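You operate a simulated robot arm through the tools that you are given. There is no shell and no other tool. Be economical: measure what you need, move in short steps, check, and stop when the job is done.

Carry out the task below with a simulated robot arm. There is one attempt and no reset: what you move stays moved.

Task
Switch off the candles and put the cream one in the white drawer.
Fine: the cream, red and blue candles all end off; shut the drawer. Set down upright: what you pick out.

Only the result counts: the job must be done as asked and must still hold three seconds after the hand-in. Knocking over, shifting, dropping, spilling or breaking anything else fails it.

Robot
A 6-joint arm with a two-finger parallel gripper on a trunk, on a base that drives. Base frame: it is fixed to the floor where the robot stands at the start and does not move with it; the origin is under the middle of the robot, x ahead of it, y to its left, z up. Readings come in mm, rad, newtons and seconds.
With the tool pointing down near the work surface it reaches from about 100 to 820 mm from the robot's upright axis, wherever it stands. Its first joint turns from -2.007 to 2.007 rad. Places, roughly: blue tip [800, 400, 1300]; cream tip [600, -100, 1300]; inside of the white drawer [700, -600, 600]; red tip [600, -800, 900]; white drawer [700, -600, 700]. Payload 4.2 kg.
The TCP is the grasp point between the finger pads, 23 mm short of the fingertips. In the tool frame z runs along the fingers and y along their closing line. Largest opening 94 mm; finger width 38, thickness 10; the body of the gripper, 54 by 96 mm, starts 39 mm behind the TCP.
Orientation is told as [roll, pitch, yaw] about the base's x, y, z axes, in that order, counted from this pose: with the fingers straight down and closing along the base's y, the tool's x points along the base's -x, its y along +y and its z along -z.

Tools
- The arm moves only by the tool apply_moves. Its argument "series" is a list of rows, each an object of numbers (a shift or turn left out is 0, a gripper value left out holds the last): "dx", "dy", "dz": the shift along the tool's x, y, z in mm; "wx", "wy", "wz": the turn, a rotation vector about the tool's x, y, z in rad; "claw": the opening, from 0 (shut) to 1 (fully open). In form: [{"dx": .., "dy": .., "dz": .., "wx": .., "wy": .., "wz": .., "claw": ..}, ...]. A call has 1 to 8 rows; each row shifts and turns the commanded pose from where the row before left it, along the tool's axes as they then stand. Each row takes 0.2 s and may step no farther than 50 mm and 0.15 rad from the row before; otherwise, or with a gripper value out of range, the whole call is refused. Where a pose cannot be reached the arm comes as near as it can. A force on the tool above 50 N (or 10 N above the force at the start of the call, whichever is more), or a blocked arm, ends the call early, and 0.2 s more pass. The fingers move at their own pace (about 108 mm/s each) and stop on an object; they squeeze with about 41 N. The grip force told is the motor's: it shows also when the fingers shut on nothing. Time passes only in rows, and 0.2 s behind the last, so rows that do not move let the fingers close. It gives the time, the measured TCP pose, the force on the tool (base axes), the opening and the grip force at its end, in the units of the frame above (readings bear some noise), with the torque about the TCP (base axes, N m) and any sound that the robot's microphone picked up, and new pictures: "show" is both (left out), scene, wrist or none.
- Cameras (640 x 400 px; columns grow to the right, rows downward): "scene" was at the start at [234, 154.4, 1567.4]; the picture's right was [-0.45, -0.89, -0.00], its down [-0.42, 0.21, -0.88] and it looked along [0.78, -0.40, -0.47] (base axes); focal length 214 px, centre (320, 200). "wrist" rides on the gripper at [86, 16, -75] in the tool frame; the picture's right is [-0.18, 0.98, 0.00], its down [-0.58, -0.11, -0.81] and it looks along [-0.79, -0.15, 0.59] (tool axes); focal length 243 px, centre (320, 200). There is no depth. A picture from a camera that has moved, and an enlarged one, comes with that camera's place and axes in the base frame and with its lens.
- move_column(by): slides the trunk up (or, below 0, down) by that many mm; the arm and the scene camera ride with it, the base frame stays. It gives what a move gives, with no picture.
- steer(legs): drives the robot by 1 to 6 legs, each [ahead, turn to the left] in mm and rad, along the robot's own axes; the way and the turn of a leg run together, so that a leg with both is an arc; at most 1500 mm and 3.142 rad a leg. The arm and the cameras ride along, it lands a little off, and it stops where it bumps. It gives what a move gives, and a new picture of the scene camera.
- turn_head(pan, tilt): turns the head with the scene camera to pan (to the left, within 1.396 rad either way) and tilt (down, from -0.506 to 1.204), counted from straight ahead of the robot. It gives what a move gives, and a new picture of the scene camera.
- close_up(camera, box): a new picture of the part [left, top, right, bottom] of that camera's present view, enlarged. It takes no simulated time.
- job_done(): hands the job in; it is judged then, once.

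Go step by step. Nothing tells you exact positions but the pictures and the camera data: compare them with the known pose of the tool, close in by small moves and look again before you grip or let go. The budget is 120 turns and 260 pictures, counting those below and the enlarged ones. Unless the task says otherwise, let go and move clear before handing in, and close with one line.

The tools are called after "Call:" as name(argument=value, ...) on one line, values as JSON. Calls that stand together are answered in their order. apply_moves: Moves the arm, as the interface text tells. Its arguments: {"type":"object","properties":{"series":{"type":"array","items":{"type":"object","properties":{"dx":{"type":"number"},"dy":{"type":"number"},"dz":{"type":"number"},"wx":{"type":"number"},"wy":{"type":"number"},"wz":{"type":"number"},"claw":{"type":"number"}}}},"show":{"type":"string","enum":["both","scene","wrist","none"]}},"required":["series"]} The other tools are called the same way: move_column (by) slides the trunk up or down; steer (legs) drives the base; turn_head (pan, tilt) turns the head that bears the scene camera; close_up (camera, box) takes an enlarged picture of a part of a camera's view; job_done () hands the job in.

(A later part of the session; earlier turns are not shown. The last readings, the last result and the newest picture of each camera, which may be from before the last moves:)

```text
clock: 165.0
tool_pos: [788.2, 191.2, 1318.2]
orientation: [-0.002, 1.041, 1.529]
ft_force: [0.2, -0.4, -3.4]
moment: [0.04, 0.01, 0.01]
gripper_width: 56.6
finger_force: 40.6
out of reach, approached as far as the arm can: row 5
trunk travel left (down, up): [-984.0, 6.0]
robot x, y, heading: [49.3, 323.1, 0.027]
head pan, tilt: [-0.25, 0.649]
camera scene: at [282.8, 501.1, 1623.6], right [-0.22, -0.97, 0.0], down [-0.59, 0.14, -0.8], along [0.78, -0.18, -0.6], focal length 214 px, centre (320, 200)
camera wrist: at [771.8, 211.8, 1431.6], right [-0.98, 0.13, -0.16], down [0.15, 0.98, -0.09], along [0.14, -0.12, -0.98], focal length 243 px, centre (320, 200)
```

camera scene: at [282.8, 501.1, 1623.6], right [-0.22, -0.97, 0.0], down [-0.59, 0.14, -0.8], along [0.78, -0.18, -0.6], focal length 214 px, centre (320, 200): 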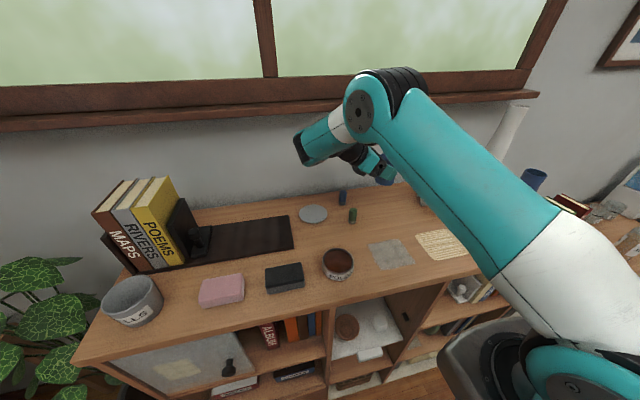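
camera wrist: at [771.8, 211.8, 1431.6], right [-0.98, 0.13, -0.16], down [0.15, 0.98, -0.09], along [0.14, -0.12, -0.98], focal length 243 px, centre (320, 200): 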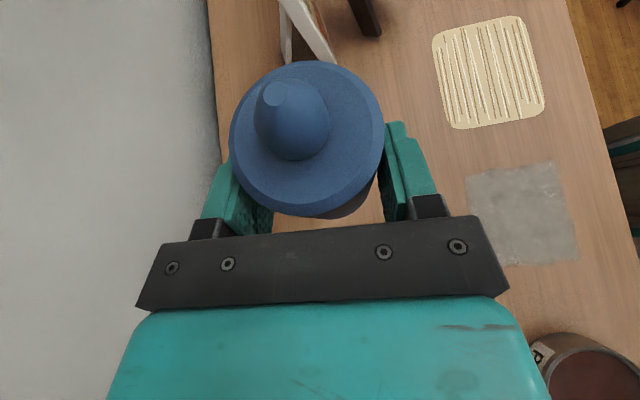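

The candle is upright in the hand, but placing it from the left side would overreach. I'll swing the hand around the vertical so it holds the candle from the room side, which keeps it upright.

Call:
apply_moves(series=[{"wx": 0.1225, "wz": -0.071}, {"wx": 0.1225, "wz": -0.071}, {"wx": 0.1225, "wz": -0.071}, {"wx": 0.1225, "wz": -0.071}, {"wx": 0.1225, "wz": -0.071}])

```text
clock: 166.2
tool_pos: [787.4, 191.6, 1317.8]
orientation: [-0.001, 1.042, 2.236]
ft_force: [0.5, -0.3, -1.7]
moment: [0.01, 0.0, 0.02]
gripper_width: 56.5
finger_force: 41.4
trunk travel left (down, up): [-984.0, 6.0]
robot x, y, heading: [48.9, 323.2, 0.022]
head pan, tilt: [-0.25, 0.649]
camera scene: at [283.1, 501.3, 1623.5], right [-0.22, -0.97, 0.0], down [-0.59, 0.14, -0.8], along [0.78, -0.18, -0.6], focal length 214 px, centre (320, 200)
camera wrist: at [761.9, 197.3, 1430.9], right [-0.83, -0.53, -0.16], down [-0.53, 0.85, -0.09], along [0.19, 0.0, -0.98], focal length 243 px, centre (320, 200)
```

scene: 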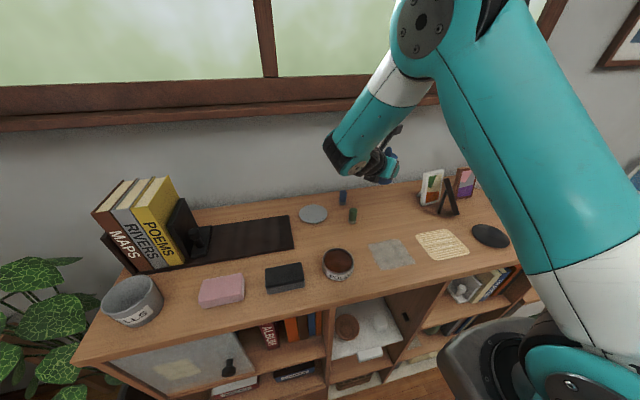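
wrist: 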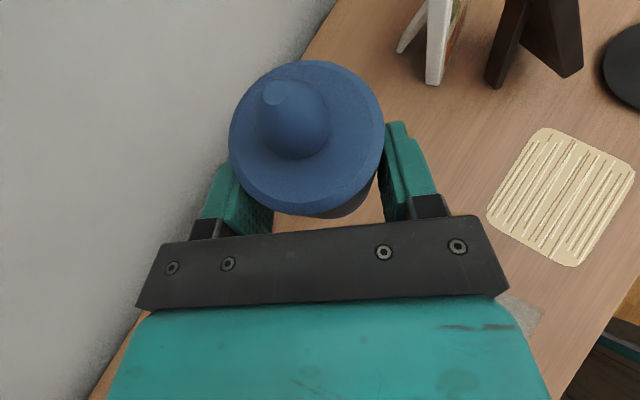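

Call:
apply_moves(series=[{"wx": 0.1225, "wz": -0.071}, {"wx": 0.1225, "wz": -0.071}, {"wx": 0.1225, "wz": -0.071}, {"wx": 0.1225, "wz": -0.071}, {"wx": 0.1225, "wz": -0.071}, {"wx": 0.1225, "wz": -0.071}, {}])

```text
clock: 167.8
tool_pos: [783.7, 220.6, 1315.4]
orientation: [-0.003, 1.044, 3.065]
ft_force: [-1.0, -0.3, -2.7]
moment: [-0.03, 0.01, -0.03]
gripper_width: 56.5
finger_force: 40.6
out of reach, approached as far as the arm can: row 6
trunk travel left (down, up): [-984.0, 6.0]
robot x, y, heading: [50.9, 321.2, 0.027]
head pan, tilt: [-0.25, 0.649]
camera scene: at [282.9, 501.6, 1623.6], right [-0.22, -0.97, 0.0], down [-0.59, 0.14, -0.8], along [0.78, -0.18, -0.6], focal length 214 px, centre (320, 200)
camera wrist: at [761.7, 204.8, 1427.6], right [-0.16, -0.97, -0.16], down [-0.98, 0.18, -0.1], along [0.13, 0.14, -0.98], focal length 243 px, centre (320, 200)
```

scene: 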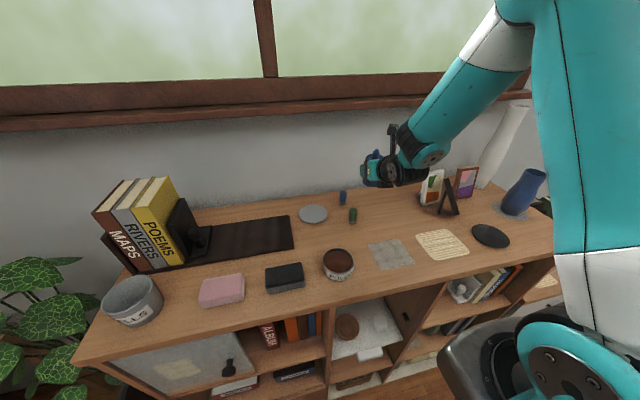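
wrist: 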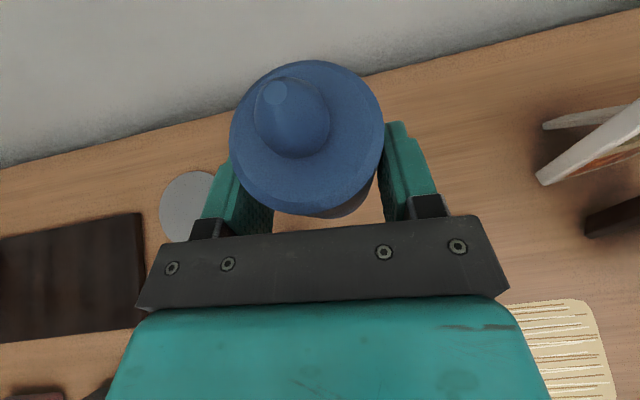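

The hand now holds the candle from the room side. I'll carry it left, over the saucer.

Call:
apply_moves(series=[{"dy": -45}, {"dy": -45}, {"dy": -45}, {"dy": -40}, {}])

```text
clock: 169.0
tool_pos: [792.8, 394.8, 1315.5]
orientation: [-0.006, 1.044, 3.079]
ft_force: [-0.3, -0.7, -2.5]
moment: [-0.03, 0.0, -0.01]
gripper_width: 56.7
finger_force: 40.8
trunk travel left (down, up): [-984.0, 6.0]
robot x, y, heading: [49.6, 322.1, 0.023]
head pan, tilt: [-0.25, 0.649]
camera scene: at [282.9, 501.5, 1623.6], right [-0.22, -0.97, 0.0], down [-0.59, 0.14, -0.8], along [0.78, -0.18, -0.6], focal length 214 px, centre (320, 200)
camera wrist: at [770.8, 378.2, 1428.1], right [-0.15, -0.98, -0.16], down [-0.98, 0.17, -0.1], along [0.12, 0.14, -0.98], focal length 243 px, centre (320, 200)
```

scene: 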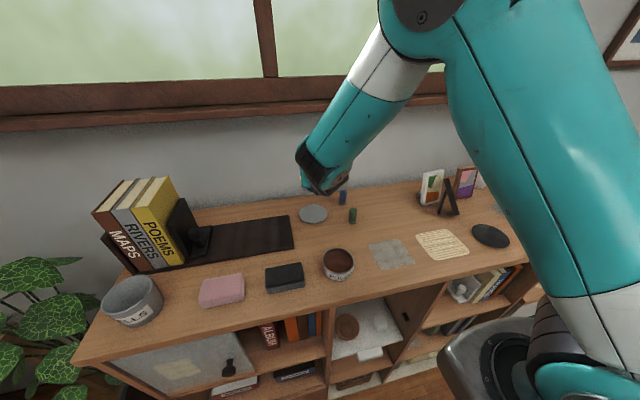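
wrist: 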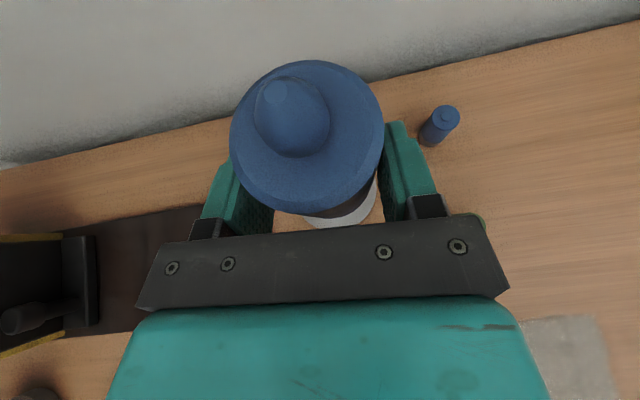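

I'll shift about 19 mm toward the wall to centre on the saucer at (820, 400), then lower partway and check.

Call:
apply_moves(series=[{"dz": 16.5, "dx": 9.5, "dy": -4}, {"dz": 20, "dx": -34.6}, {"dz": 18, "dx": -31}, {}])

Call:
close_up(camera="scene", box=[280, 140, 380, 235])

```text
clock: 170.0
tool_pos: [815.7, 395.0, 1240.6]
orientation: [-0.008, 1.043, 3.077]
ft_force: [0.5, 0.3, -3.3]
moment: [0.02, 0.03, 0.01]
gripper_width: 56.8
finger_force: 40.9
trunk travel left (down, up): [-984.0, 6.0]
robot x, y, heading: [46.7, 317.9, 0.022]
head pan, tilt: [-0.25, 0.649]
camera scene: at [283.1, 501.3, 1623.5], right [-0.22, -0.97, 0.0], down [-0.59, 0.14, -0.8], along [0.78, -0.18, -0.6], focal length 214 px, centre (320, 200)
camera wrist: at [793.4, 379.6, 1352.5], right [-0.15, -0.98, -0.16], down [-0.98, 0.17, -0.1], along [0.12, 0.14, -0.98], focal length 243 px, centre (320, 200)
```

scene: 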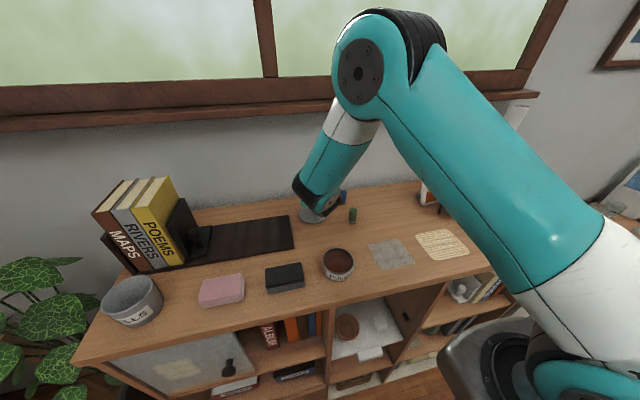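
wrist: 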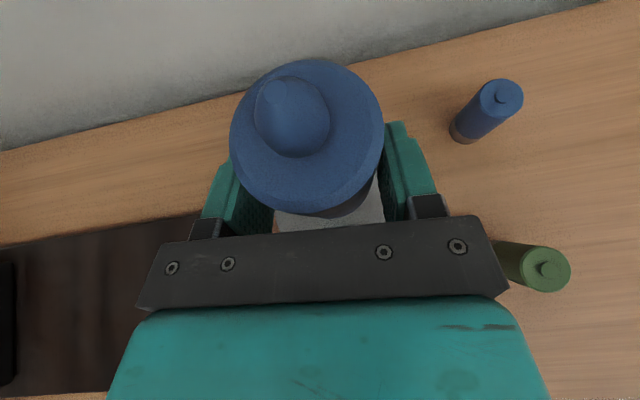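

```text
4.21 times, centred on (330, 188) of scene
camera zoom: at [283.1, 501.3, 1623.5], right [-0.22, -0.97, 0.0], down [-0.59, 0.14, -0.8], along [0.78, -0.18, -0.6], focal length 903 px, centre (278, 253)
```

zoom: 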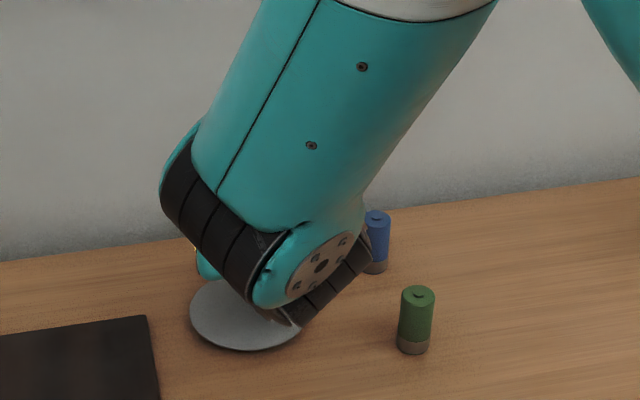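

From the wrist view the candle centre is at (827, 392), and the saucer centre is about (820, 402). I'll correct and lower further.

Call:
apply_moves(series=[{"dz": -5.2, "dx": -3, "dy": -9.5}, {"dz": 6, "dx": -10.4}, {"dz": 3, "dx": -5.2}, {}], show="wrist")

```text
clock: 171.0
tool_pos: [810.8, 408.1, 1222.3]
orientation: [-0.006, 1.044, 3.078]
ft_force: [0.0, 0.7, -3.0]
moment: [-0.01, 0.04, -0.03]
gripper_width: 56.3
finger_force: 40.8
trunk travel left (down, up): [-984.0, 6.0]
robot x, y, heading: [50.6, 318.1, 0.027]
head pan, tilt: [-0.25, 0.649]
camera wrist: at [787.5, 390.9, 1334.9], right [-0.15, -0.98, -0.16], down [-0.98, 0.17, -0.1], along [0.12, 0.14, -0.98], focal length 243 px, centre (320, 200)
```

wrist: 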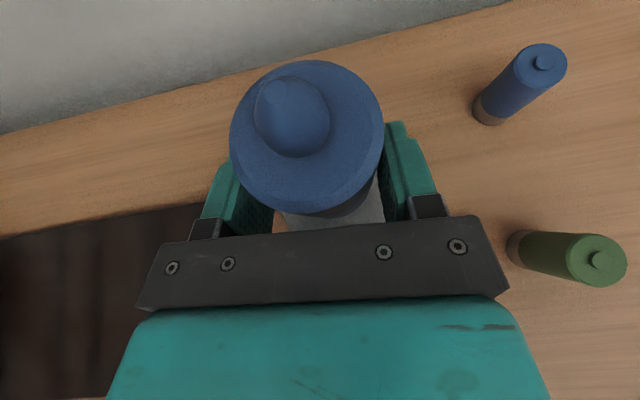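

Call:
apply_moves(series=[{"dz": 1.5, "dx": -2.6, "dy": 1}, {"dz": 1, "dx": -1.7}, {"dz": 1, "dx": -1.7}, {}], show="none")

```text
clock: 172.0
tool_pos: [809.8, 406.8, 1215.2]
orientation: [-0.004, 1.044, 3.078]
ft_force: [-0.6, 0.3, -2.5]
moment: [-0.01, 0.05, -0.03]
gripper_width: 56.5
finger_force: 40.6
trunk travel left (down, up): [-984.0, 6.0]
robot x, y, heading: [49.0, 322.8, 0.024]
head pan, tilt: [-0.25, 0.649]
```

Call:
apply_moves(series=[{"dz": 1, "dx": -1.7}, {"dz": 1, "dx": -1.7}, {"dz": 1, "dx": -1.7}, {}], show="none")

```text
clock: 173.0
tool_pos: [808.1, 406.8, 1209.1]
orientation: [-0.004, 1.047, 3.077]
ft_force: [-0.6, -0.6, 5.2]
moment: [-0.24, 0.06, -0.06]
gripper_width: 56.5
finger_force: 41.6
trunk travel left (down, up): [-984.0, 6.0]
robot x, y, heading: [51.1, 325.0, 0.019]
head pan, tilt: [-0.25, 0.649]
```

Contact under the candle. I'll press one more millimetre to seat it, then open.

Call:
apply_moves(series=[{"dz": 0.5, "dx": -0.9}, {"claw": 0.8}, {}, {}], show="wrist")

```text
clock: 174.0
tool_pos: [809.1, 406.1, 1207.4]
orientation: [-0.006, 1.044, 3.08]
ft_force: [-0.2, 0.2, -0.2]
moment: [-0.02, -0.04, 0.03]
gripper_width: 75.1
finger_force: 0.0
trunk travel left (down, up): [-984.0, 6.0]
robot x, y, heading: [45.5, 323.5, 0.025]
head pan, tilt: [-0.25, 0.649]
camera wrist: at [787.0, 390.5, 1320.5], right [-0.15, -0.98, -0.16], down [-0.98, 0.17, -0.1], along [0.12, 0.14, -0.98], focal length 243 px, centre (320, 200)
```

wrist: 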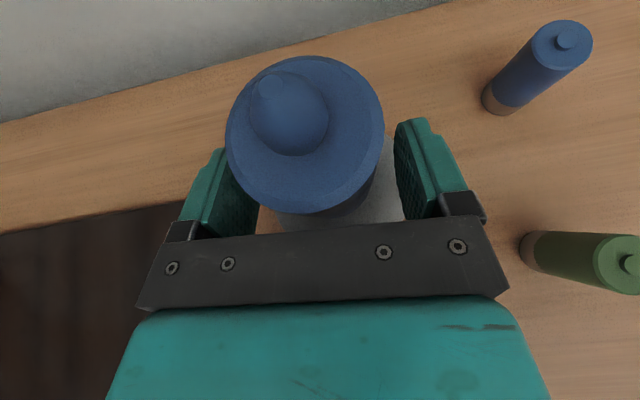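

The candle stands free on its saucer. I'll withdraw straight along the fingers.

Call:
apply_moves(series=[{"dz": -20}, {"dz": -30}, {"dz": -40}, {"dz": -40}])

```text
clock: 175.0
tool_pos: [698.5, 413.0, 1273.1]
orientation: [-0.007, 1.043, 3.078]
ft_force: [1.1, -0.2, -0.7]
moment: [0.01, -0.03, 0.03]
gripper_width: 75.2
finger_force: 0.1
trunk travel left (down, up): [-984.0, 6.0]
robot x, y, heading: [50.3, 322.6, 0.026]
head pan, tilt: [-0.25, 0.649]
camera scene: at [283.4, 501.2, 1623.5], right [-0.22, -0.97, 0.0], down [-0.59, 0.14, -0.8], along [0.78, -0.18, -0.6], focal length 214 px, centre (320, 200)
camera wrist: at [676.1, 397.8, 1385.7], right [-0.15, -0.98, -0.16], down [-0.98, 0.17, -0.1], along [0.12, 0.14, -0.98], focal length 243 px, centre (320, 200)
```

scene: 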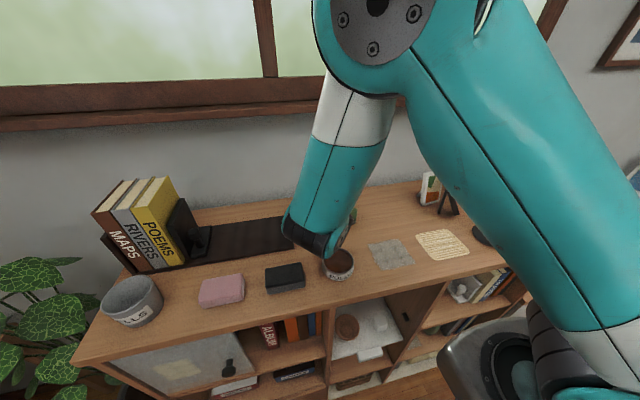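
wrist: 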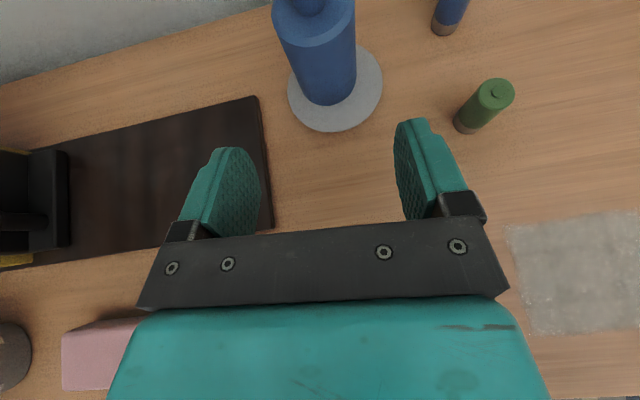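

The blue candle is back upright on its saucer. Now the frames: I'll lift, level the hand, and get a view from above.

Call:
apply_moves(series=[{"dz": -20, "dx": 34.6}, {"dz": -20, "dx": 34.6}, {"dz": -20, "dx": 34.6}, {"wy": -0.149}, {"wy": -0.149}, {"wy": -0.149}, {"wy": -0.149}, {"wy": -0.149}], show="none")

Call:
apply_moves(series=[{"wy": -0.149}, {"wy": -0.149}, {}])

```text
clock: 176.8
tool_pos: [696.6, 413.9, 1393.1]
orientation: [-0.004, 0.297, 3.086]
ft_force: [-0.3, 0.3, 0.2]
moment: [0.02, -0.01, 0.02]
gripper_width: 75.2
finger_force: 0.1
trunk travel left (down, up): [-984.0, 6.0]
robot x, y, heading: [52.3, 319.5, 0.023]
head pan, tilt: [-0.25, 0.649]
```

```text
clock: 177.6
tool_pos: [697.2, 414.0, 1393.3]
orientation: [-0.002, -0.003, 3.085]
ft_force: [-0.1, 0.2, 0.6]
moment: [0.03, 0.02, -0.01]
gripper_width: 75.3
finger_force: 0.0
trunk travel left (down, up): [-984.0, 6.0]
robot x, y, heading: [48.1, 318.5, 0.023]
head pan, tilt: [-0.25, 0.649]
camera scene: at [282.9, 501.2, 1623.6], right [-0.22, -0.97, 0.0], down [-0.59, 0.14, -0.8], along [0.78, -0.18, -0.6], focal length 214 px, centre (320, 200)
camera wrist: at [781.6, 391.1, 1468.5], right [-0.24, -0.97, 0.0], down [-0.57, 0.14, 0.81], along [-0.78, 0.2, -0.59], focal length 243 px, centre (320, 200)
```

scene: 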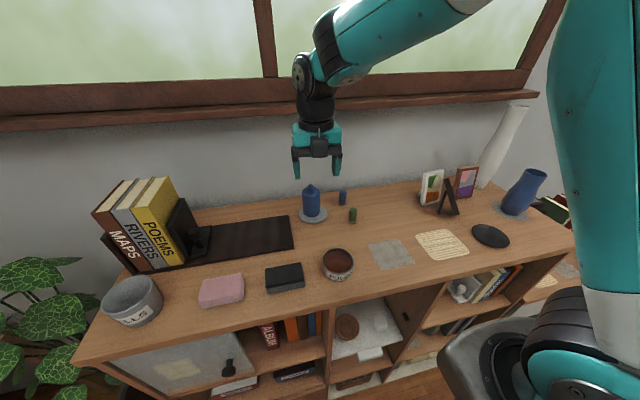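
wrist: 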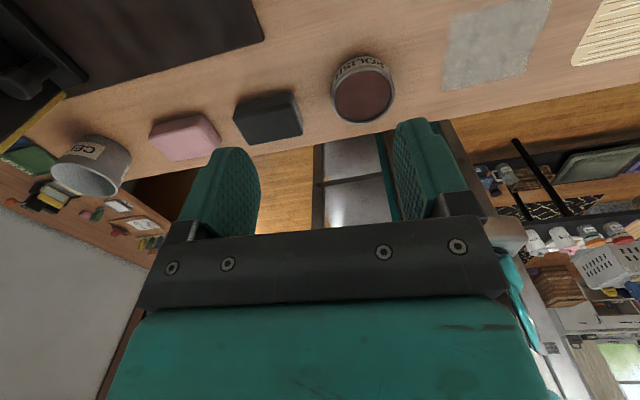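

Candle confirmed upright. I'll move the hand over the frames.

Call:
apply_moves(series=[{"dy": 48}, {"dy": 48}, {"dy": 48}, {"dy": 48}, {"dy": 48}, {"dy": 48}, {"dy": 48}], show="none")

Call:
apply_moves(series=[{"dy": 35, "dx": 20}, {"wz": 0.14}, {"wz": 0.14}, {"wz": 0.14}, {"wz": 0.14}, {"wz": 0.14}, {}])

```text
clock: 179.2
tool_pos: [686.0, 252.1, 1394.1]
orientation: [-0.008, 0.0, 3.077]
ft_force: [-0.1, -0.7, 0.1]
moment: [-0.02, -0.01, -0.02]
gripper_width: 74.9
finger_force: 0.0
out of reach, approached as far as the arm can: row 4, 5, 6, 7
trunk travel left (down, up): [-984.0, 6.0]
robot x, y, heading: [53.3, 322.2, 0.026]
head pan, tilt: [-0.25, 0.649]
```

```text
clock: 180.8
tool_pos: [705.2, 245.1, 1399.6]
orientation: [-0.002, -0.003, 2.383]
ft_force: [-1.6, -0.3, -0.1]
moment: [0.02, -0.01, 0.02]
gripper_width: 75.1
finger_force: 0.1
out of reach, approached as far as the arm can: row 1
trunk travel left (down, up): [-984.0, 6.0]
robot x, y, heading: [49.7, 321.7, 0.025]
head pan, tilt: [-0.25, 0.649]
camera scene: at [282.8, 501.2, 1623.6], right [-0.22, -0.97, 0.0], down [-0.59, 0.14, -0.8], along [0.78, -0.18, -0.6], focal length 214 px, centre (320, 200)
camera wrist: at [755.6, 173.3, 1474.5], right [-0.81, -0.59, 0.0], down [-0.35, 0.48, 0.81], along [-0.47, 0.66, -0.59], focal length 243 px, centre (320, 200)
```

scene: 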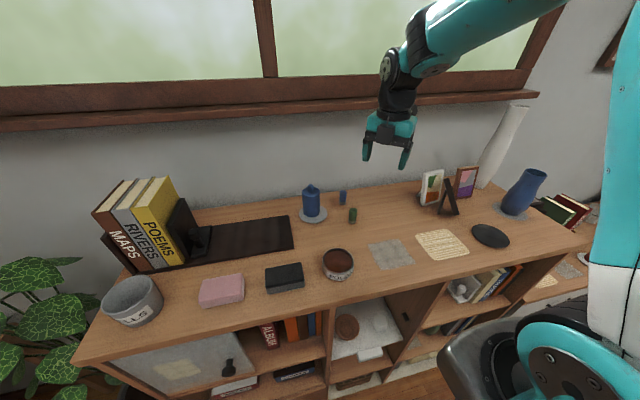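
wrist: 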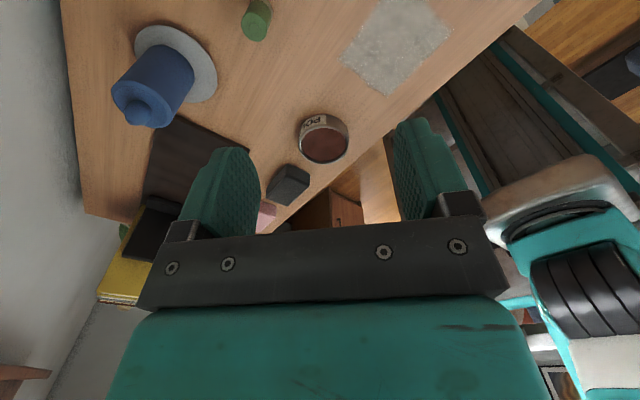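

The wrist is near its yaw limit this way round, so I'll unwind the other way, to about -0.5 rad, where the camera also faces the frames.

Call:
apply_moves(series=[{"wz": 0.145}, {"wz": 0.145}, {"wz": 0.145}, {"wz": 0.145}, {"wz": 0.145}, {"wz": 0.145}, {"wz": 0.145}, {"wz": 0.145}], show="none")

Call:
apply_moves(series=[{"wz": 0.145}, {"wz": 0.145}, {"wz": 0.145}, {"wz": 0.145}, {"wz": 0.145}, {"wz": 0.145}, {"wz": 0.145}, {"wz": 0.145}], show="wrist")

```text
clock: 182.6
tool_pos: [705.4, 245.3, 1400.4]
orientation: [0.0, -0.003, 1.222]
ft_force: [-0.2, 0.3, 0.1]
moment: [-0.01, 0.0, 0.02]
gripper_width: 75.2
finger_force: 0.0
trunk travel left (down, up): [-984.0, 6.0]
robot x, y, heading: [50.7, 319.6, 0.023]
head pan, tilt: [-0.25, 0.649]
```

```text
clock: 184.4
tool_pos: [704.2, 244.3, 1400.2]
orientation: [0.003, 0.0, 0.063]
ft_force: [0.1, -0.2, -1.0]
moment: [0.02, 0.0, 0.04]
gripper_width: 75.1
finger_force: 0.1
trunk travel left (down, up): [-984.0, 6.0]
robot x, y, heading: [52.6, 322.9, 0.033]
head pan, tilt: [-0.25, 0.649]
camera wrist: at [616.6, 255.8, 1475.2], right [0.12, 0.99, 0.0], down [0.59, -0.08, 0.81], along [0.8, -0.1, -0.59], focal length 243 px, centre (320, 200)
```

wrist: 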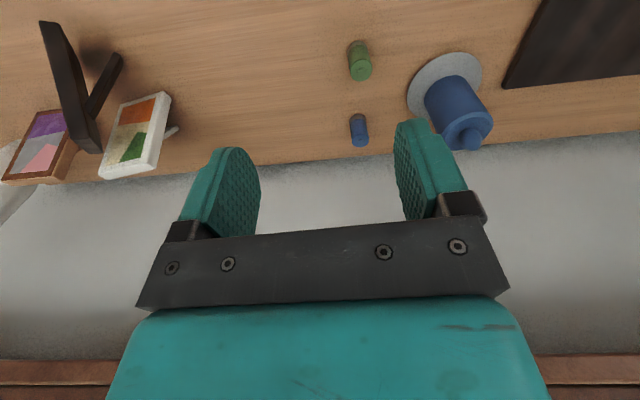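

Call:
close_up(camera="wrist", box=[0, 0, 220, 190])

Call:
close_up(camera="scene", box=[405, 155, 495, 225])

```text
2.11 times, centred on (110, 95) of wrist
camera zoom: at [616.6, 255.8, 1475.2], right [0.12, 0.99, 0.0], down [0.59, -0.08, 0.81], along [0.8, -0.1, -0.59], focal length 511 px, centre (762, 421)
```

zoom: 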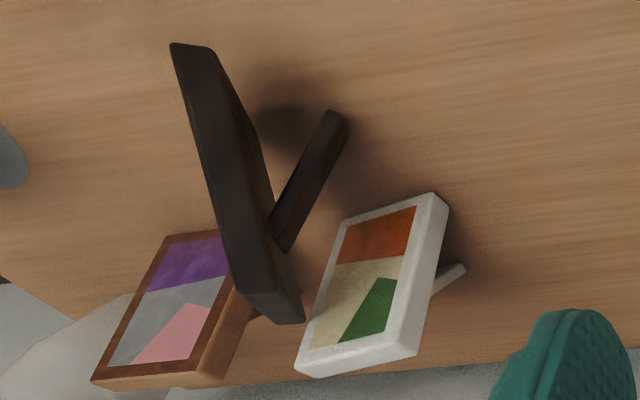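

```text
5.71 times, centred on (450, 190) of scene
camera zoom: at [282.8, 501.2, 1623.6], right [-0.22, -0.97, 0.0], down [-0.59, 0.14, -0.8], along [0.78, -0.18, -0.6], focal length 1226 px, centre (-423, 257)
```

zoom: 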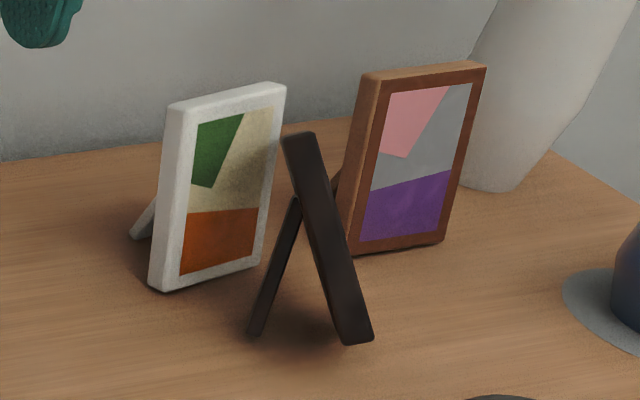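

The black frame now faces right-front, about 50° off its original direction, near (715, -60). I'll bring the hand over it with the closing direction across its thickness.

Call:
apply_moves(series=[{"dy": -48, "dx": -2}, {"dy": -48, "dx": -2}, {"dy": -48, "dx": -2}, {"dy": -48, "dx": -2}, {"dy": -40}], show="none")

Call:
apply_moves(series=[{"wz": 0.142}, {"wz": 0.142}, {"wz": 0.142}, {"wz": 0.142}, {"wz": 0.142}, {"wz": 0.142}, {"wz": 0.142}, {}])

```text
clock: 185.6
tool_pos: [726.0, 15.4, 1400.5]
orientation: [0.003, 0.001, 0.062]
ft_force: [-0.4, 0.4, 0.1]
moment: [0.0, -0.03, 0.0]
gripper_width: 75.2
finger_force: 0.0
trunk travel left (down, up): [-984.0, 6.0]
robot x, y, heading: [54.1, 319.7, 0.023]
head pan, tilt: [-0.25, 0.649]
```

```text
clock: 187.4
tool_pos: [727.1, 15.1, 1400.0]
orientation: [0.001, 0.004, -0.933]
ft_force: [0.2, 0.1, 0.2]
moment: [0.0, 0.03, 0.05]
gripper_width: 75.4
finger_force: 0.1
trunk travel left (down, up): [-984.0, 6.0]
robot x, y, heading: [48.8, 325.2, 0.024]
head pan, tilt: [-0.25, 0.649]
camera scene: at [282.8, 501.1, 1623.6], right [-0.22, -0.97, 0.0], down [-0.59, 0.14, -0.8], along [0.78, -0.18, -0.6], focal length 214 px, centre (320, 200)
camera wrist: at [687.8, 93.3, 1474.9], right [0.9, 0.44, 0.0], down [0.26, -0.53, 0.8], along [0.35, -0.72, -0.59], focal length 243 px, centre (320, 200)
```

scene: 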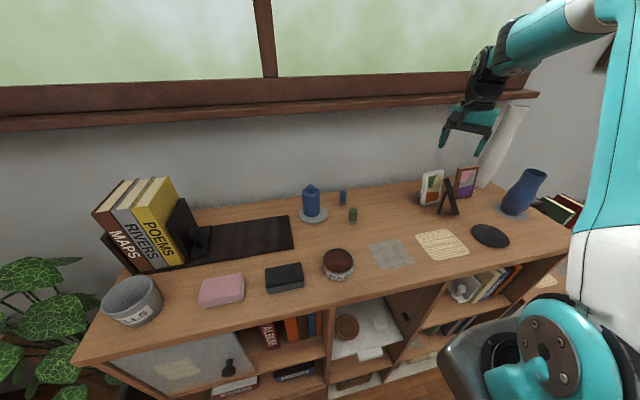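
wrist: 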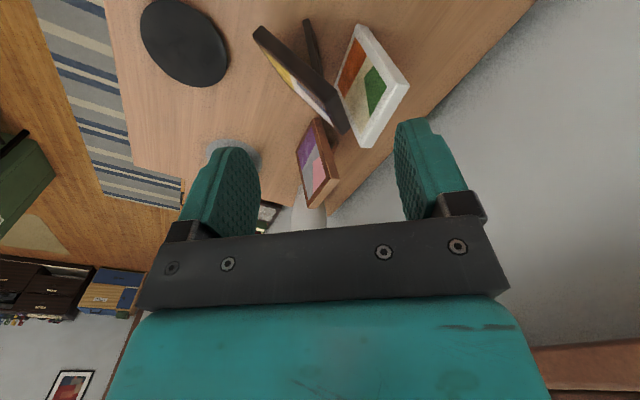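

Call:
close_up(camera="wrist", box=[230, 0, 430, 150])

```text
2.67 times, centred on (330, 75) of wrist
camera zoom: at [687.8, 93.3, 1474.9], right [0.9, 0.44, 0.0], down [0.26, -0.53, 0.8], along [0.35, -0.72, -0.59], focal length 647 px, centre (293, 533)
```

zoom: 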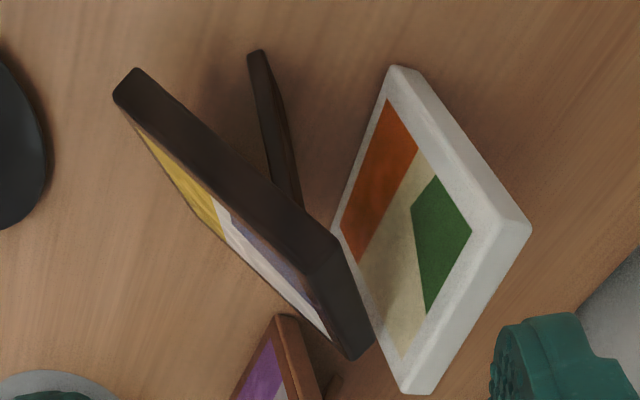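

The geometry suggests the black frame may be propped rather than standing flat. I'll view it from the front before touching it.

Call:
apply_moves(series=[{"dx": 28, "dy": -38}, {"dx": 28, "dy": -38}, {"dx": 28, "dy": -38}, {"wz": -0.149}, {"wz": -0.149}, {"wz": -0.149}, {"wz": -0.149}, {"wz": -0.149}], show="none")

Call:
apply_moves(series=[{"wz": -0.149}, {"dz": 30}, {"dz": 30}], show="wrist")

```text
clock: 189.2
tool_pos: [584.6, 14.0, 1399.6]
orientation: [0.003, 0.0, -0.183]
ft_force: [0.7, -0.4, -0.3]
moment: [0.04, 0.02, 0.0]
gripper_width: 75.4
finger_force: 0.0
trunk travel left (down, up): [-984.0, 6.0]
robot x, y, heading: [47.3, 322.2, 0.028]
head pan, tilt: [-0.25, 0.649]
```

```text
clock: 190.0
tool_pos: [585.2, 15.4, 1337.3]
orientation: [0.002, 0.001, -0.036]
ft_force: [0.2, 0.5, 0.8]
moment: [-0.03, -0.03, 0.04]
gripper_width: 75.1
finger_force: 0.1
trunk travel left (down, up): [-984.0, 6.0]
robot x, y, heading: [47.4, 321.5, 0.028]
head pan, tilt: [-0.25, 0.649]
camera wrist: at [499.3, 34.5, 1413.4], right [0.22, 0.98, 0.0], down [0.58, -0.13, 0.81], along [0.79, -0.18, -0.59], focal length 243 px, centre (320, 200)
```

wrist: 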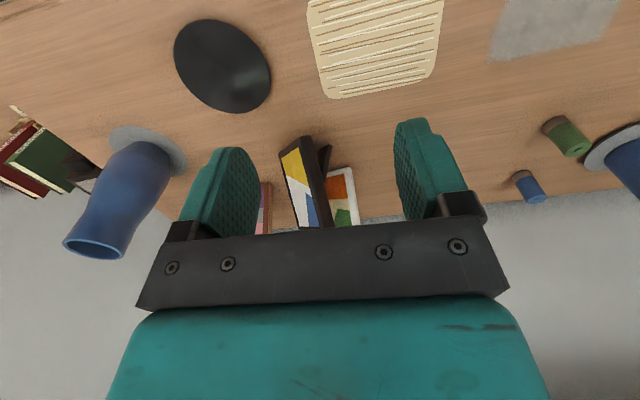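

Call:
close_up(camera="wrist", box=[240, 120, 390, 235])

```text
3.48 times, centred on (315, 178) of wrist
camera zoom: at [499.3, 34.5, 1413.4], right [0.22, 0.98, 0.0], down [0.58, -0.13, 0.81], along [0.79, -0.18, -0.59], focal length 844 px, centre (337, 278)
```

zoom: 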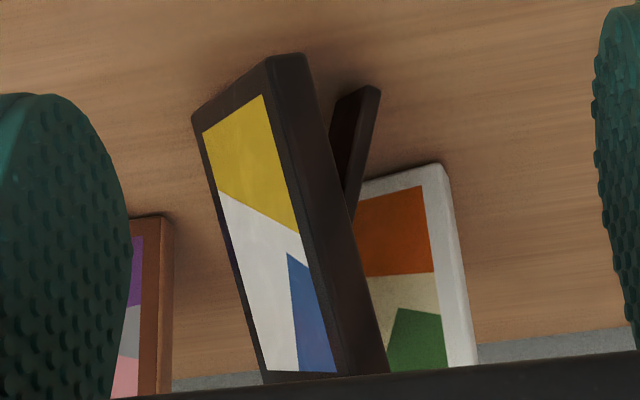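

Triangulating two wrist views: the black frame is propped diagonally against the white frame. Its bottom-right corner is near (716, -74) on the desk and its bottom-left corner is raised to (669, -27, 1195). I'll grip it across its thickness near the top-left corner with a matching hand tilt (yaw -0.47, roll 0.62).

Call:
apply_moves(series=[{"dz": -40, "claw": 0.45}, {"wz": 0.144}, {"wz": 0.144}, {"wz": 0.144}, {"wx": 0.125}, {"wx": 0.125}, {"wx": 0.125}, {"wx": 0.125}], show="none")

Call:
apply_moves(series=[{"wx": 0.121}, {"dx": -40, "dy": 20, "dz": -10}, {"dx": -40, "dy": 20, "dz": -10}, {"dx": -40, "dy": 20, "dz": -10}, {"dx": -40, "dy": 20, "dz": -10}, {}])

```text
clock: 191.8
tool_pos: [584.6, 13.7, 1379.6]
orientation: [-0.498, 0.003, -0.469]
ft_force: [-0.5, -0.4, -0.2]
moment: [0.0, -0.03, 0.0]
gripper_width: 42.6
finger_force: 0.0
trunk travel left (down, up): [-984.0, 6.0]
robot x, y, heading: [52.6, 319.0, 0.023]
head pan, tilt: [-0.25, 0.649]
```

```text
clock: 193.2
tool_pos: [769.1, 21.8, 1365.4]
orientation: [-0.617, 0.003, -0.469]
ft_force: [0.4, 0.8, -0.4]
moment: [0.0, 0.02, -0.05]
gripper_width: 42.1
finger_force: 0.0
trunk travel left (down, up): [-984.0, 6.0]
robot x, y, heading: [47.1, 320.2, 0.025]
head pan, tilt: [-0.25, 0.649]
camera scene: at [283.3, 501.1, 1623.5], right [-0.22, -0.97, 0.0], down [-0.59, 0.14, -0.8], along [0.78, -0.18, -0.6], focal length 214 px, centre (320, 200)
camera wrist: at [716.8, 110.1, 1417.5], right [0.53, 0.63, -0.57], down [0.69, 0.07, 0.72], along [0.5, -0.77, -0.4], focal length 243 px, centre (320, 200)
```

scene: 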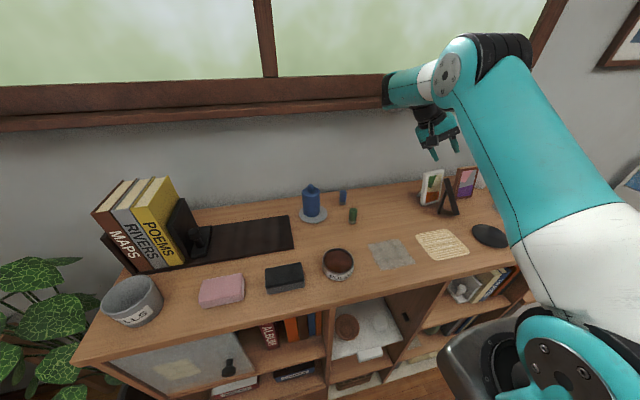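
wrist: 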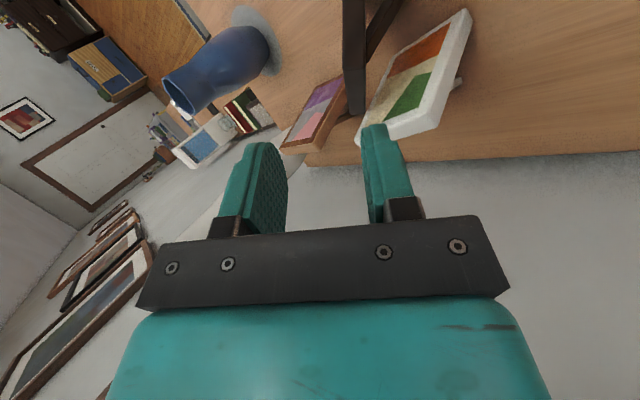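

My model of the frame matches this view (I'm seeing it exactly edge-on), so I need +24.5 mm sideways and about 130 mm along the fingers. I'll shift and go most of the way.

Call:
apply_moves(series=[{"dy": 24.5}, {"dz": 40}, {"dz": 35}, {}])

Call:
close_up(camera="scene", box=[400, 120, 500, 225])

```text
clock: 194.2
tool_pos: [758.0, -1.4, 1290.8]
orientation: [-0.618, 0.001, -0.471]
ft_force: [-0.5, -0.6, -0.1]
moment: [0.02, 0.0, 0.01]
gripper_width: 42.5
finger_force: 0.0
trunk travel left (down, up): [-984.0, 6.0]
robot x, y, heading: [53.3, 320.5, 0.027]
head pan, tilt: [-0.25, 0.649]
camera scene: at [282.8, 501.0, 1623.6], right [-0.22, -0.97, 0.0], down [-0.59, 0.14, -0.8], along [0.78, -0.18, -0.6], focal length 214 px, centre (320, 200)
camera wrist: at [706.8, 87.1, 1342.2], right [0.53, 0.63, -0.57], down [0.69, 0.07, 0.72], along [0.5, -0.77, -0.4], focal length 243 px, centre (320, 200)
```

scene: 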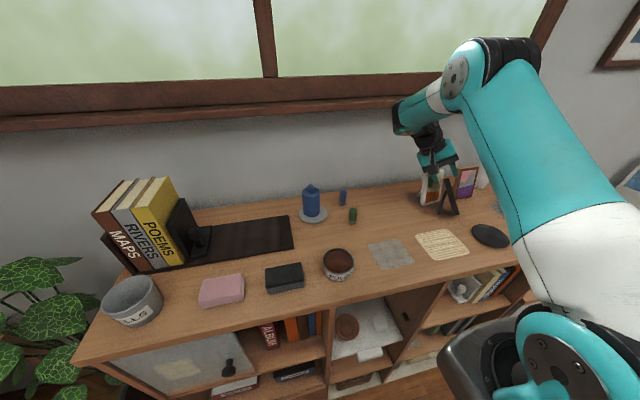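
wrist: 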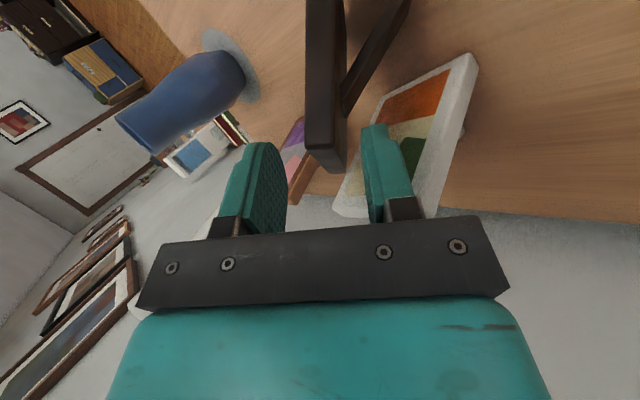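

```text
3.81 times, centred on (450, 172) of scene
camera zoom: at [282.8, 501.0, 1623.6], right [-0.22, -0.97, 0.0], down [-0.59, 0.14, -0.8], along [0.78, -0.18, -0.6], focal length 817 px, centre (-175, 305)
```

zoom: 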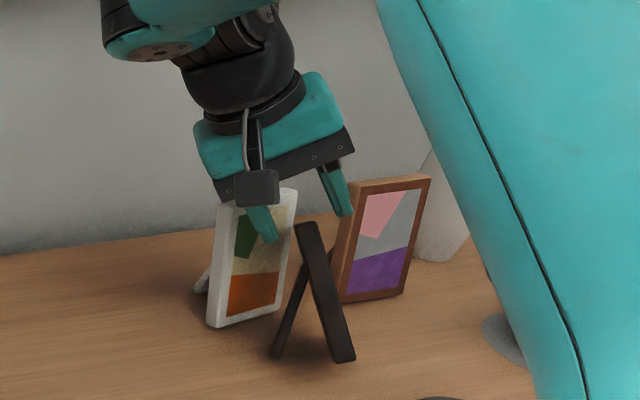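

The frame sits centred between the fingers. I'll advance the rest and close gently.

Call:
apply_moves(series=[{"dz": 20}, {"dz": 20}, {"dz": 12}, {}], show="wrist")

```text
clock: 195.0
tool_pos: [750.2, -22.3, 1261.3]
orientation: [-0.612, -0.027, -0.465]
ft_force: [2.3, 3.1, 23.2]
moment: [1.05, -1.16, 0.01]
gripper_width: 42.3
finger_force: 0.0
trunk travel left (down, up): [-984.0, 6.0]
robot x, y, heading: [48.7, 323.0, 0.028]
head pan, tilt: [-0.25, 0.649]
stopped in row 3: the force on the tool passed its limit at 62 N (the readings are from after the stop); the commanded pose is now the measured one
camera wrist: at [697.0, 66.7, 1311.6], right [0.54, 0.63, -0.56], down [0.67, 0.08, 0.74], along [0.51, -0.77, -0.38], focal length 243 px, centre (320, 200)
```

wrist: 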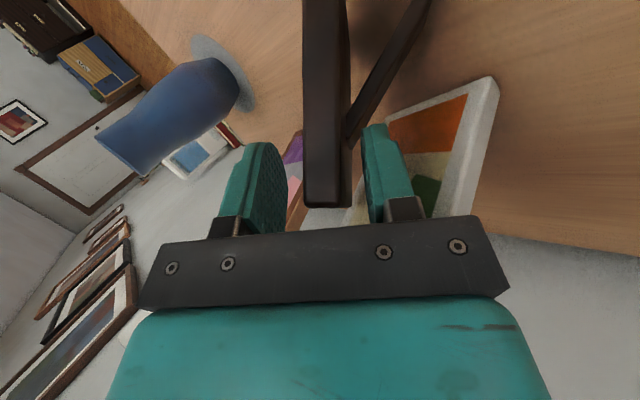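

The gripper body touched the white frame's top, but the fingers already overlap the black frame enough. I'll back off a few millimetres and grip.

Call:
apply_moves(series=[{"dz": -4}, {"claw": 0.0}, {}, {}], show="wrist")

```text
clock: 196.0
tool_pos: [750.5, -20.7, 1261.4]
orientation: [-0.615, -0.018, -0.465]
ft_force: [1.7, -0.3, 12.4]
moment: [0.63, -0.68, -0.06]
gripper_width: 15.6
finger_force: 41.1
trunk travel left (down, up): [-984.0, 6.0]
robot x, y, heading: [51.4, 324.8, 0.026]
head pan, tilt: [-0.25, 0.649]
camera wrist: at [697.8, 68.1, 1312.4], right [0.53, 0.63, -0.56], down [0.68, 0.08, 0.73], along [0.51, -0.77, -0.38], focal length 243 px, centre (320, 200)
```

wrist: 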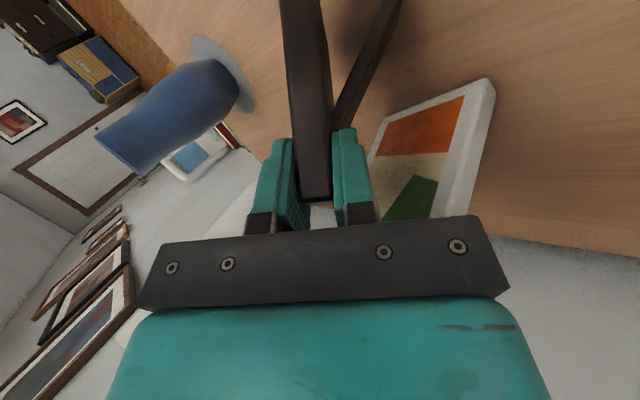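

Gripped at 15.6 mm. I'll lift it up and slightly toward the room, away from the white frame.

Call:
apply_moves(series=[{"dx": 9, "dy": -15, "dz": -14}, {"dx": 13.4, "dy": -23, "dz": -20.5}, {"dy": -23.3, "dz": -32.5, "dx": 9}, {"dy": -20, "dz": -28, "dx": 9}, {}])

Call:
close_up(camera="scene", box=[390, 110, 500, 225])

```text
clock: 197.2
tool_pos: [707.7, -11.4, 1385.6]
orientation: [-0.614, -0.016, -0.465]
ft_force: [1.1, 0.6, -1.8]
moment: [0.04, -0.02, 0.02]
gripper_width: 15.5
finger_force: 40.9
trunk travel left (down, up): [-984.0, 6.0]
robot x, y, heading: [49.1, 320.4, 0.024]
head pan, tilt: [-0.25, 0.649]
camera scene: at [282.3, 501.6, 1623.6], right [-0.22, -0.97, 0.0], down [-0.59, 0.13, -0.8], along [0.78, -0.18, -0.6], focal length 214 px, centre (320, 200)
camera wrist: at [654.2, 76.8, 1436.3], right [0.53, 0.63, -0.56], down [0.68, 0.08, 0.73], along [0.51, -0.77, -0.38], focal length 243 px, centre (320, 200)
```

scene: 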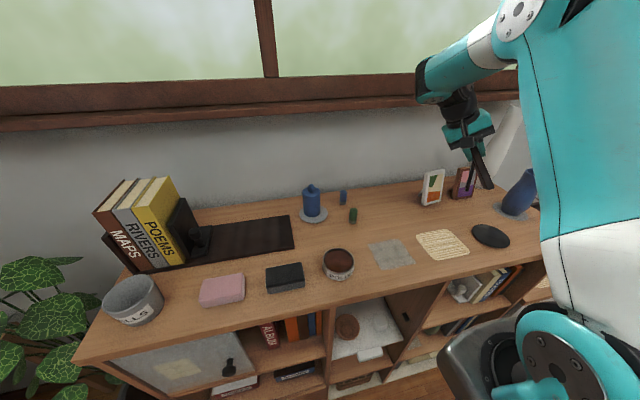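
wrist: 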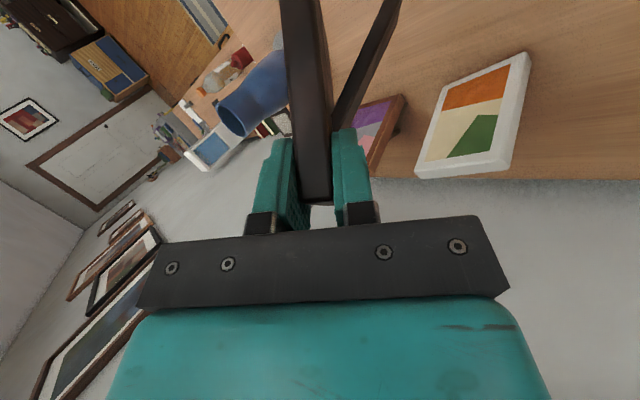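

```text
3.48 times, centred on (445, 168) of scene
camera zoom: at [282.3, 501.6, 1623.6], right [-0.22, -0.97, 0.0], down [-0.59, 0.13, -0.8], along [0.78, -0.18, -0.6], focal length 746 px, centre (-115, 313)
```

zoom: 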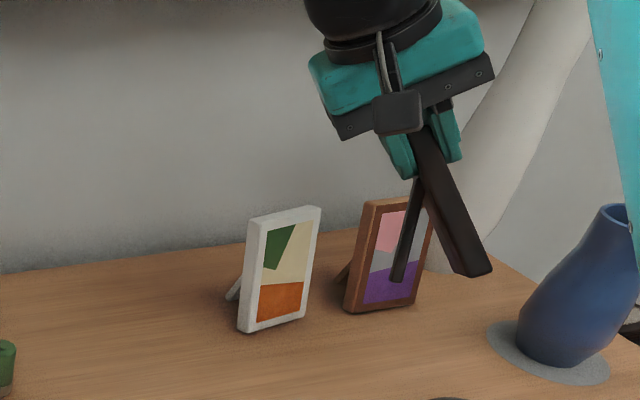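

The black frame is free and the white one still stands. By my geometry a rotation of about 1.03 rad around the tool axis makes it upright and facing the room, as it was originally. I'll rotate now.

Call:
apply_moves(series=[{"wz": 0.147}, {"wz": 0.147}, {"wz": 0.147}, {"wz": 0.147}, {"wz": 0.147}, {"wz": 0.147}, {"wz": 0.148}, {}])

Call:
close_up(camera="scene", box=[390, 90, 510, 225])

```text
clock: 199.0
tool_pos: [708.4, -12.0, 1384.8]
orientation: [-0.332, -0.526, -1.41]
ft_force: [0.4, -0.5, -1.6]
moment: [0.05, -0.01, 0.01]
gripper_width: 15.8
finger_force: 41.0
trunk travel left (down, up): [-984.0, 6.0]
robot x, y, heading: [49.4, 322.8, 0.03]
head pan, tilt: [-0.25, 0.649]
camera scene: at [282.5, 501.5, 1623.6], right [-0.22, -0.97, 0.0], down [-0.59, 0.13, -0.8], along [0.78, -0.18, -0.6], focal length 214 px, centre (320, 200)
camera wrist: at [729.7, 100.1, 1398.2], right [0.97, -0.17, -0.18], down [0.17, -0.07, 0.98], along [-0.18, -0.98, -0.04], focal length 243 px, centre (320, 200)
```

scene: 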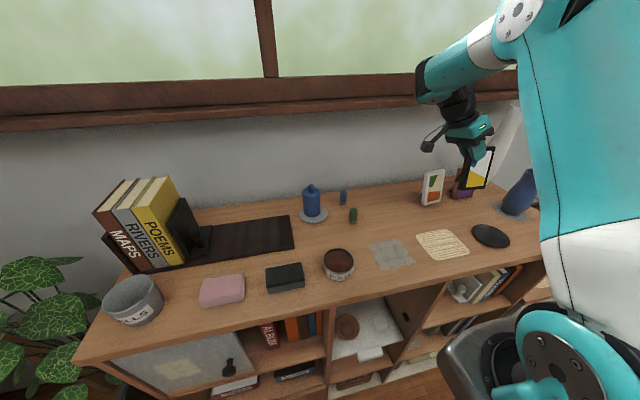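
wrist: 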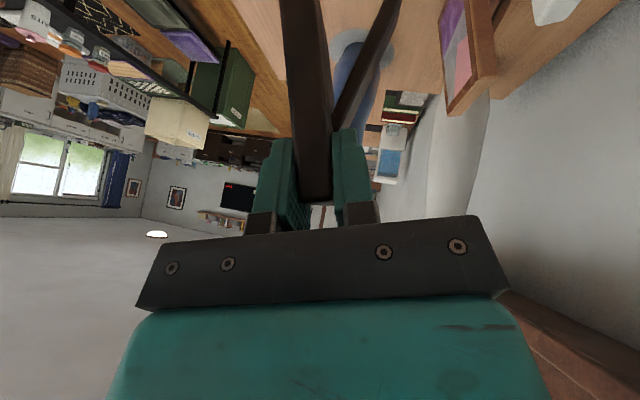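

```text
2.96 times, centred on (450, 158) of scene
camera zoom: at [282.5, 501.5, 1623.6], right [-0.22, -0.97, 0.0], down [-0.59, 0.13, -0.8], along [0.78, -0.18, -0.6], focal length 636 px, centre (-65, 326)
```

zoom: 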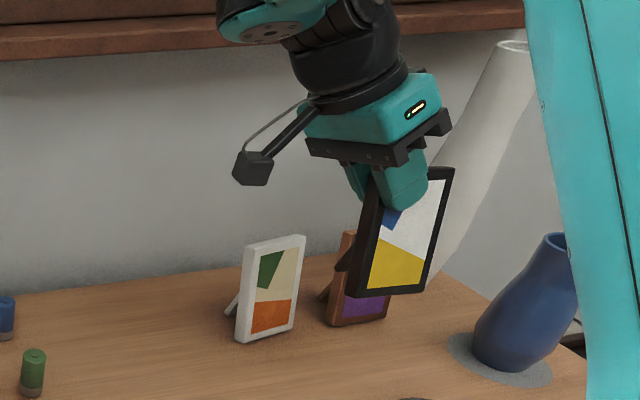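

It's upright and facing the room like its neighbours. I'll carry it left to its original place, at a safe height.

Call:
apply_moves(series=[{"dx": 41.4, "dz": -26.6}, {"dx": 41.4, "dz": -26.6}, {"dx": 41.4, "dz": -26.6}, {"dx": 41.4, "dz": -26.6}, {"dx": -3.7, "dy": 24, "dz": -5.8}, {"dx": -3.7, "dy": 24, "dz": -5.8}, {"dx": -3.7, "dy": 24, "dz": -5.8}, {}])

```text
clock: 200.8
tool_pos: [763.6, 176.2, 1372.1]
orientation: [-0.329, -0.527, -1.409]
ft_force: [0.0, 0.4, -1.4]
moment: [0.06, 0.0, 0.01]
gripper_width: 15.7
finger_force: 41.4
out of reach, approached as far as the arm can: row 6, 7
trunk travel left (down, up): [-984.0, 6.0]
robot x, y, heading: [51.9, 320.3, 0.024]
head pan, tilt: [-0.25, 0.649]
camera scene: at [282.7, 501.6, 1623.6], right [-0.22, -0.97, 0.0], down [-0.59, 0.13, -0.8], along [0.78, -0.18, -0.6], focal length 214 px, centre (320, 200)
camera wrist: at [785.2, 289.2, 1385.8], right [0.97, -0.16, -0.18], down [0.17, -0.08, 0.98], along [-0.17, -0.98, -0.04], focal length 243 px, centre (320, 200)
```

scene: 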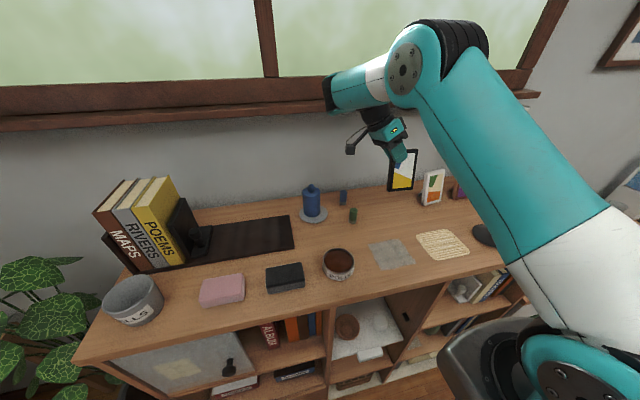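
wrist: 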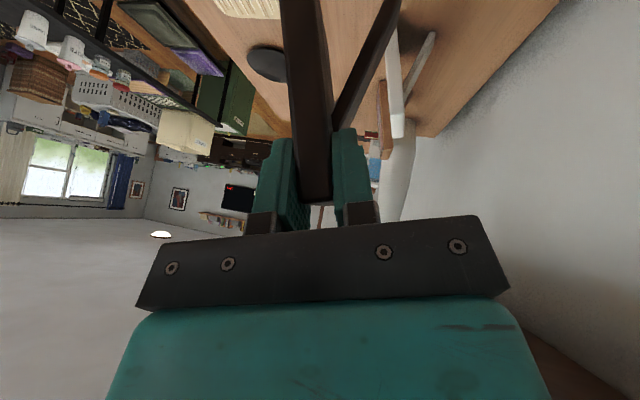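

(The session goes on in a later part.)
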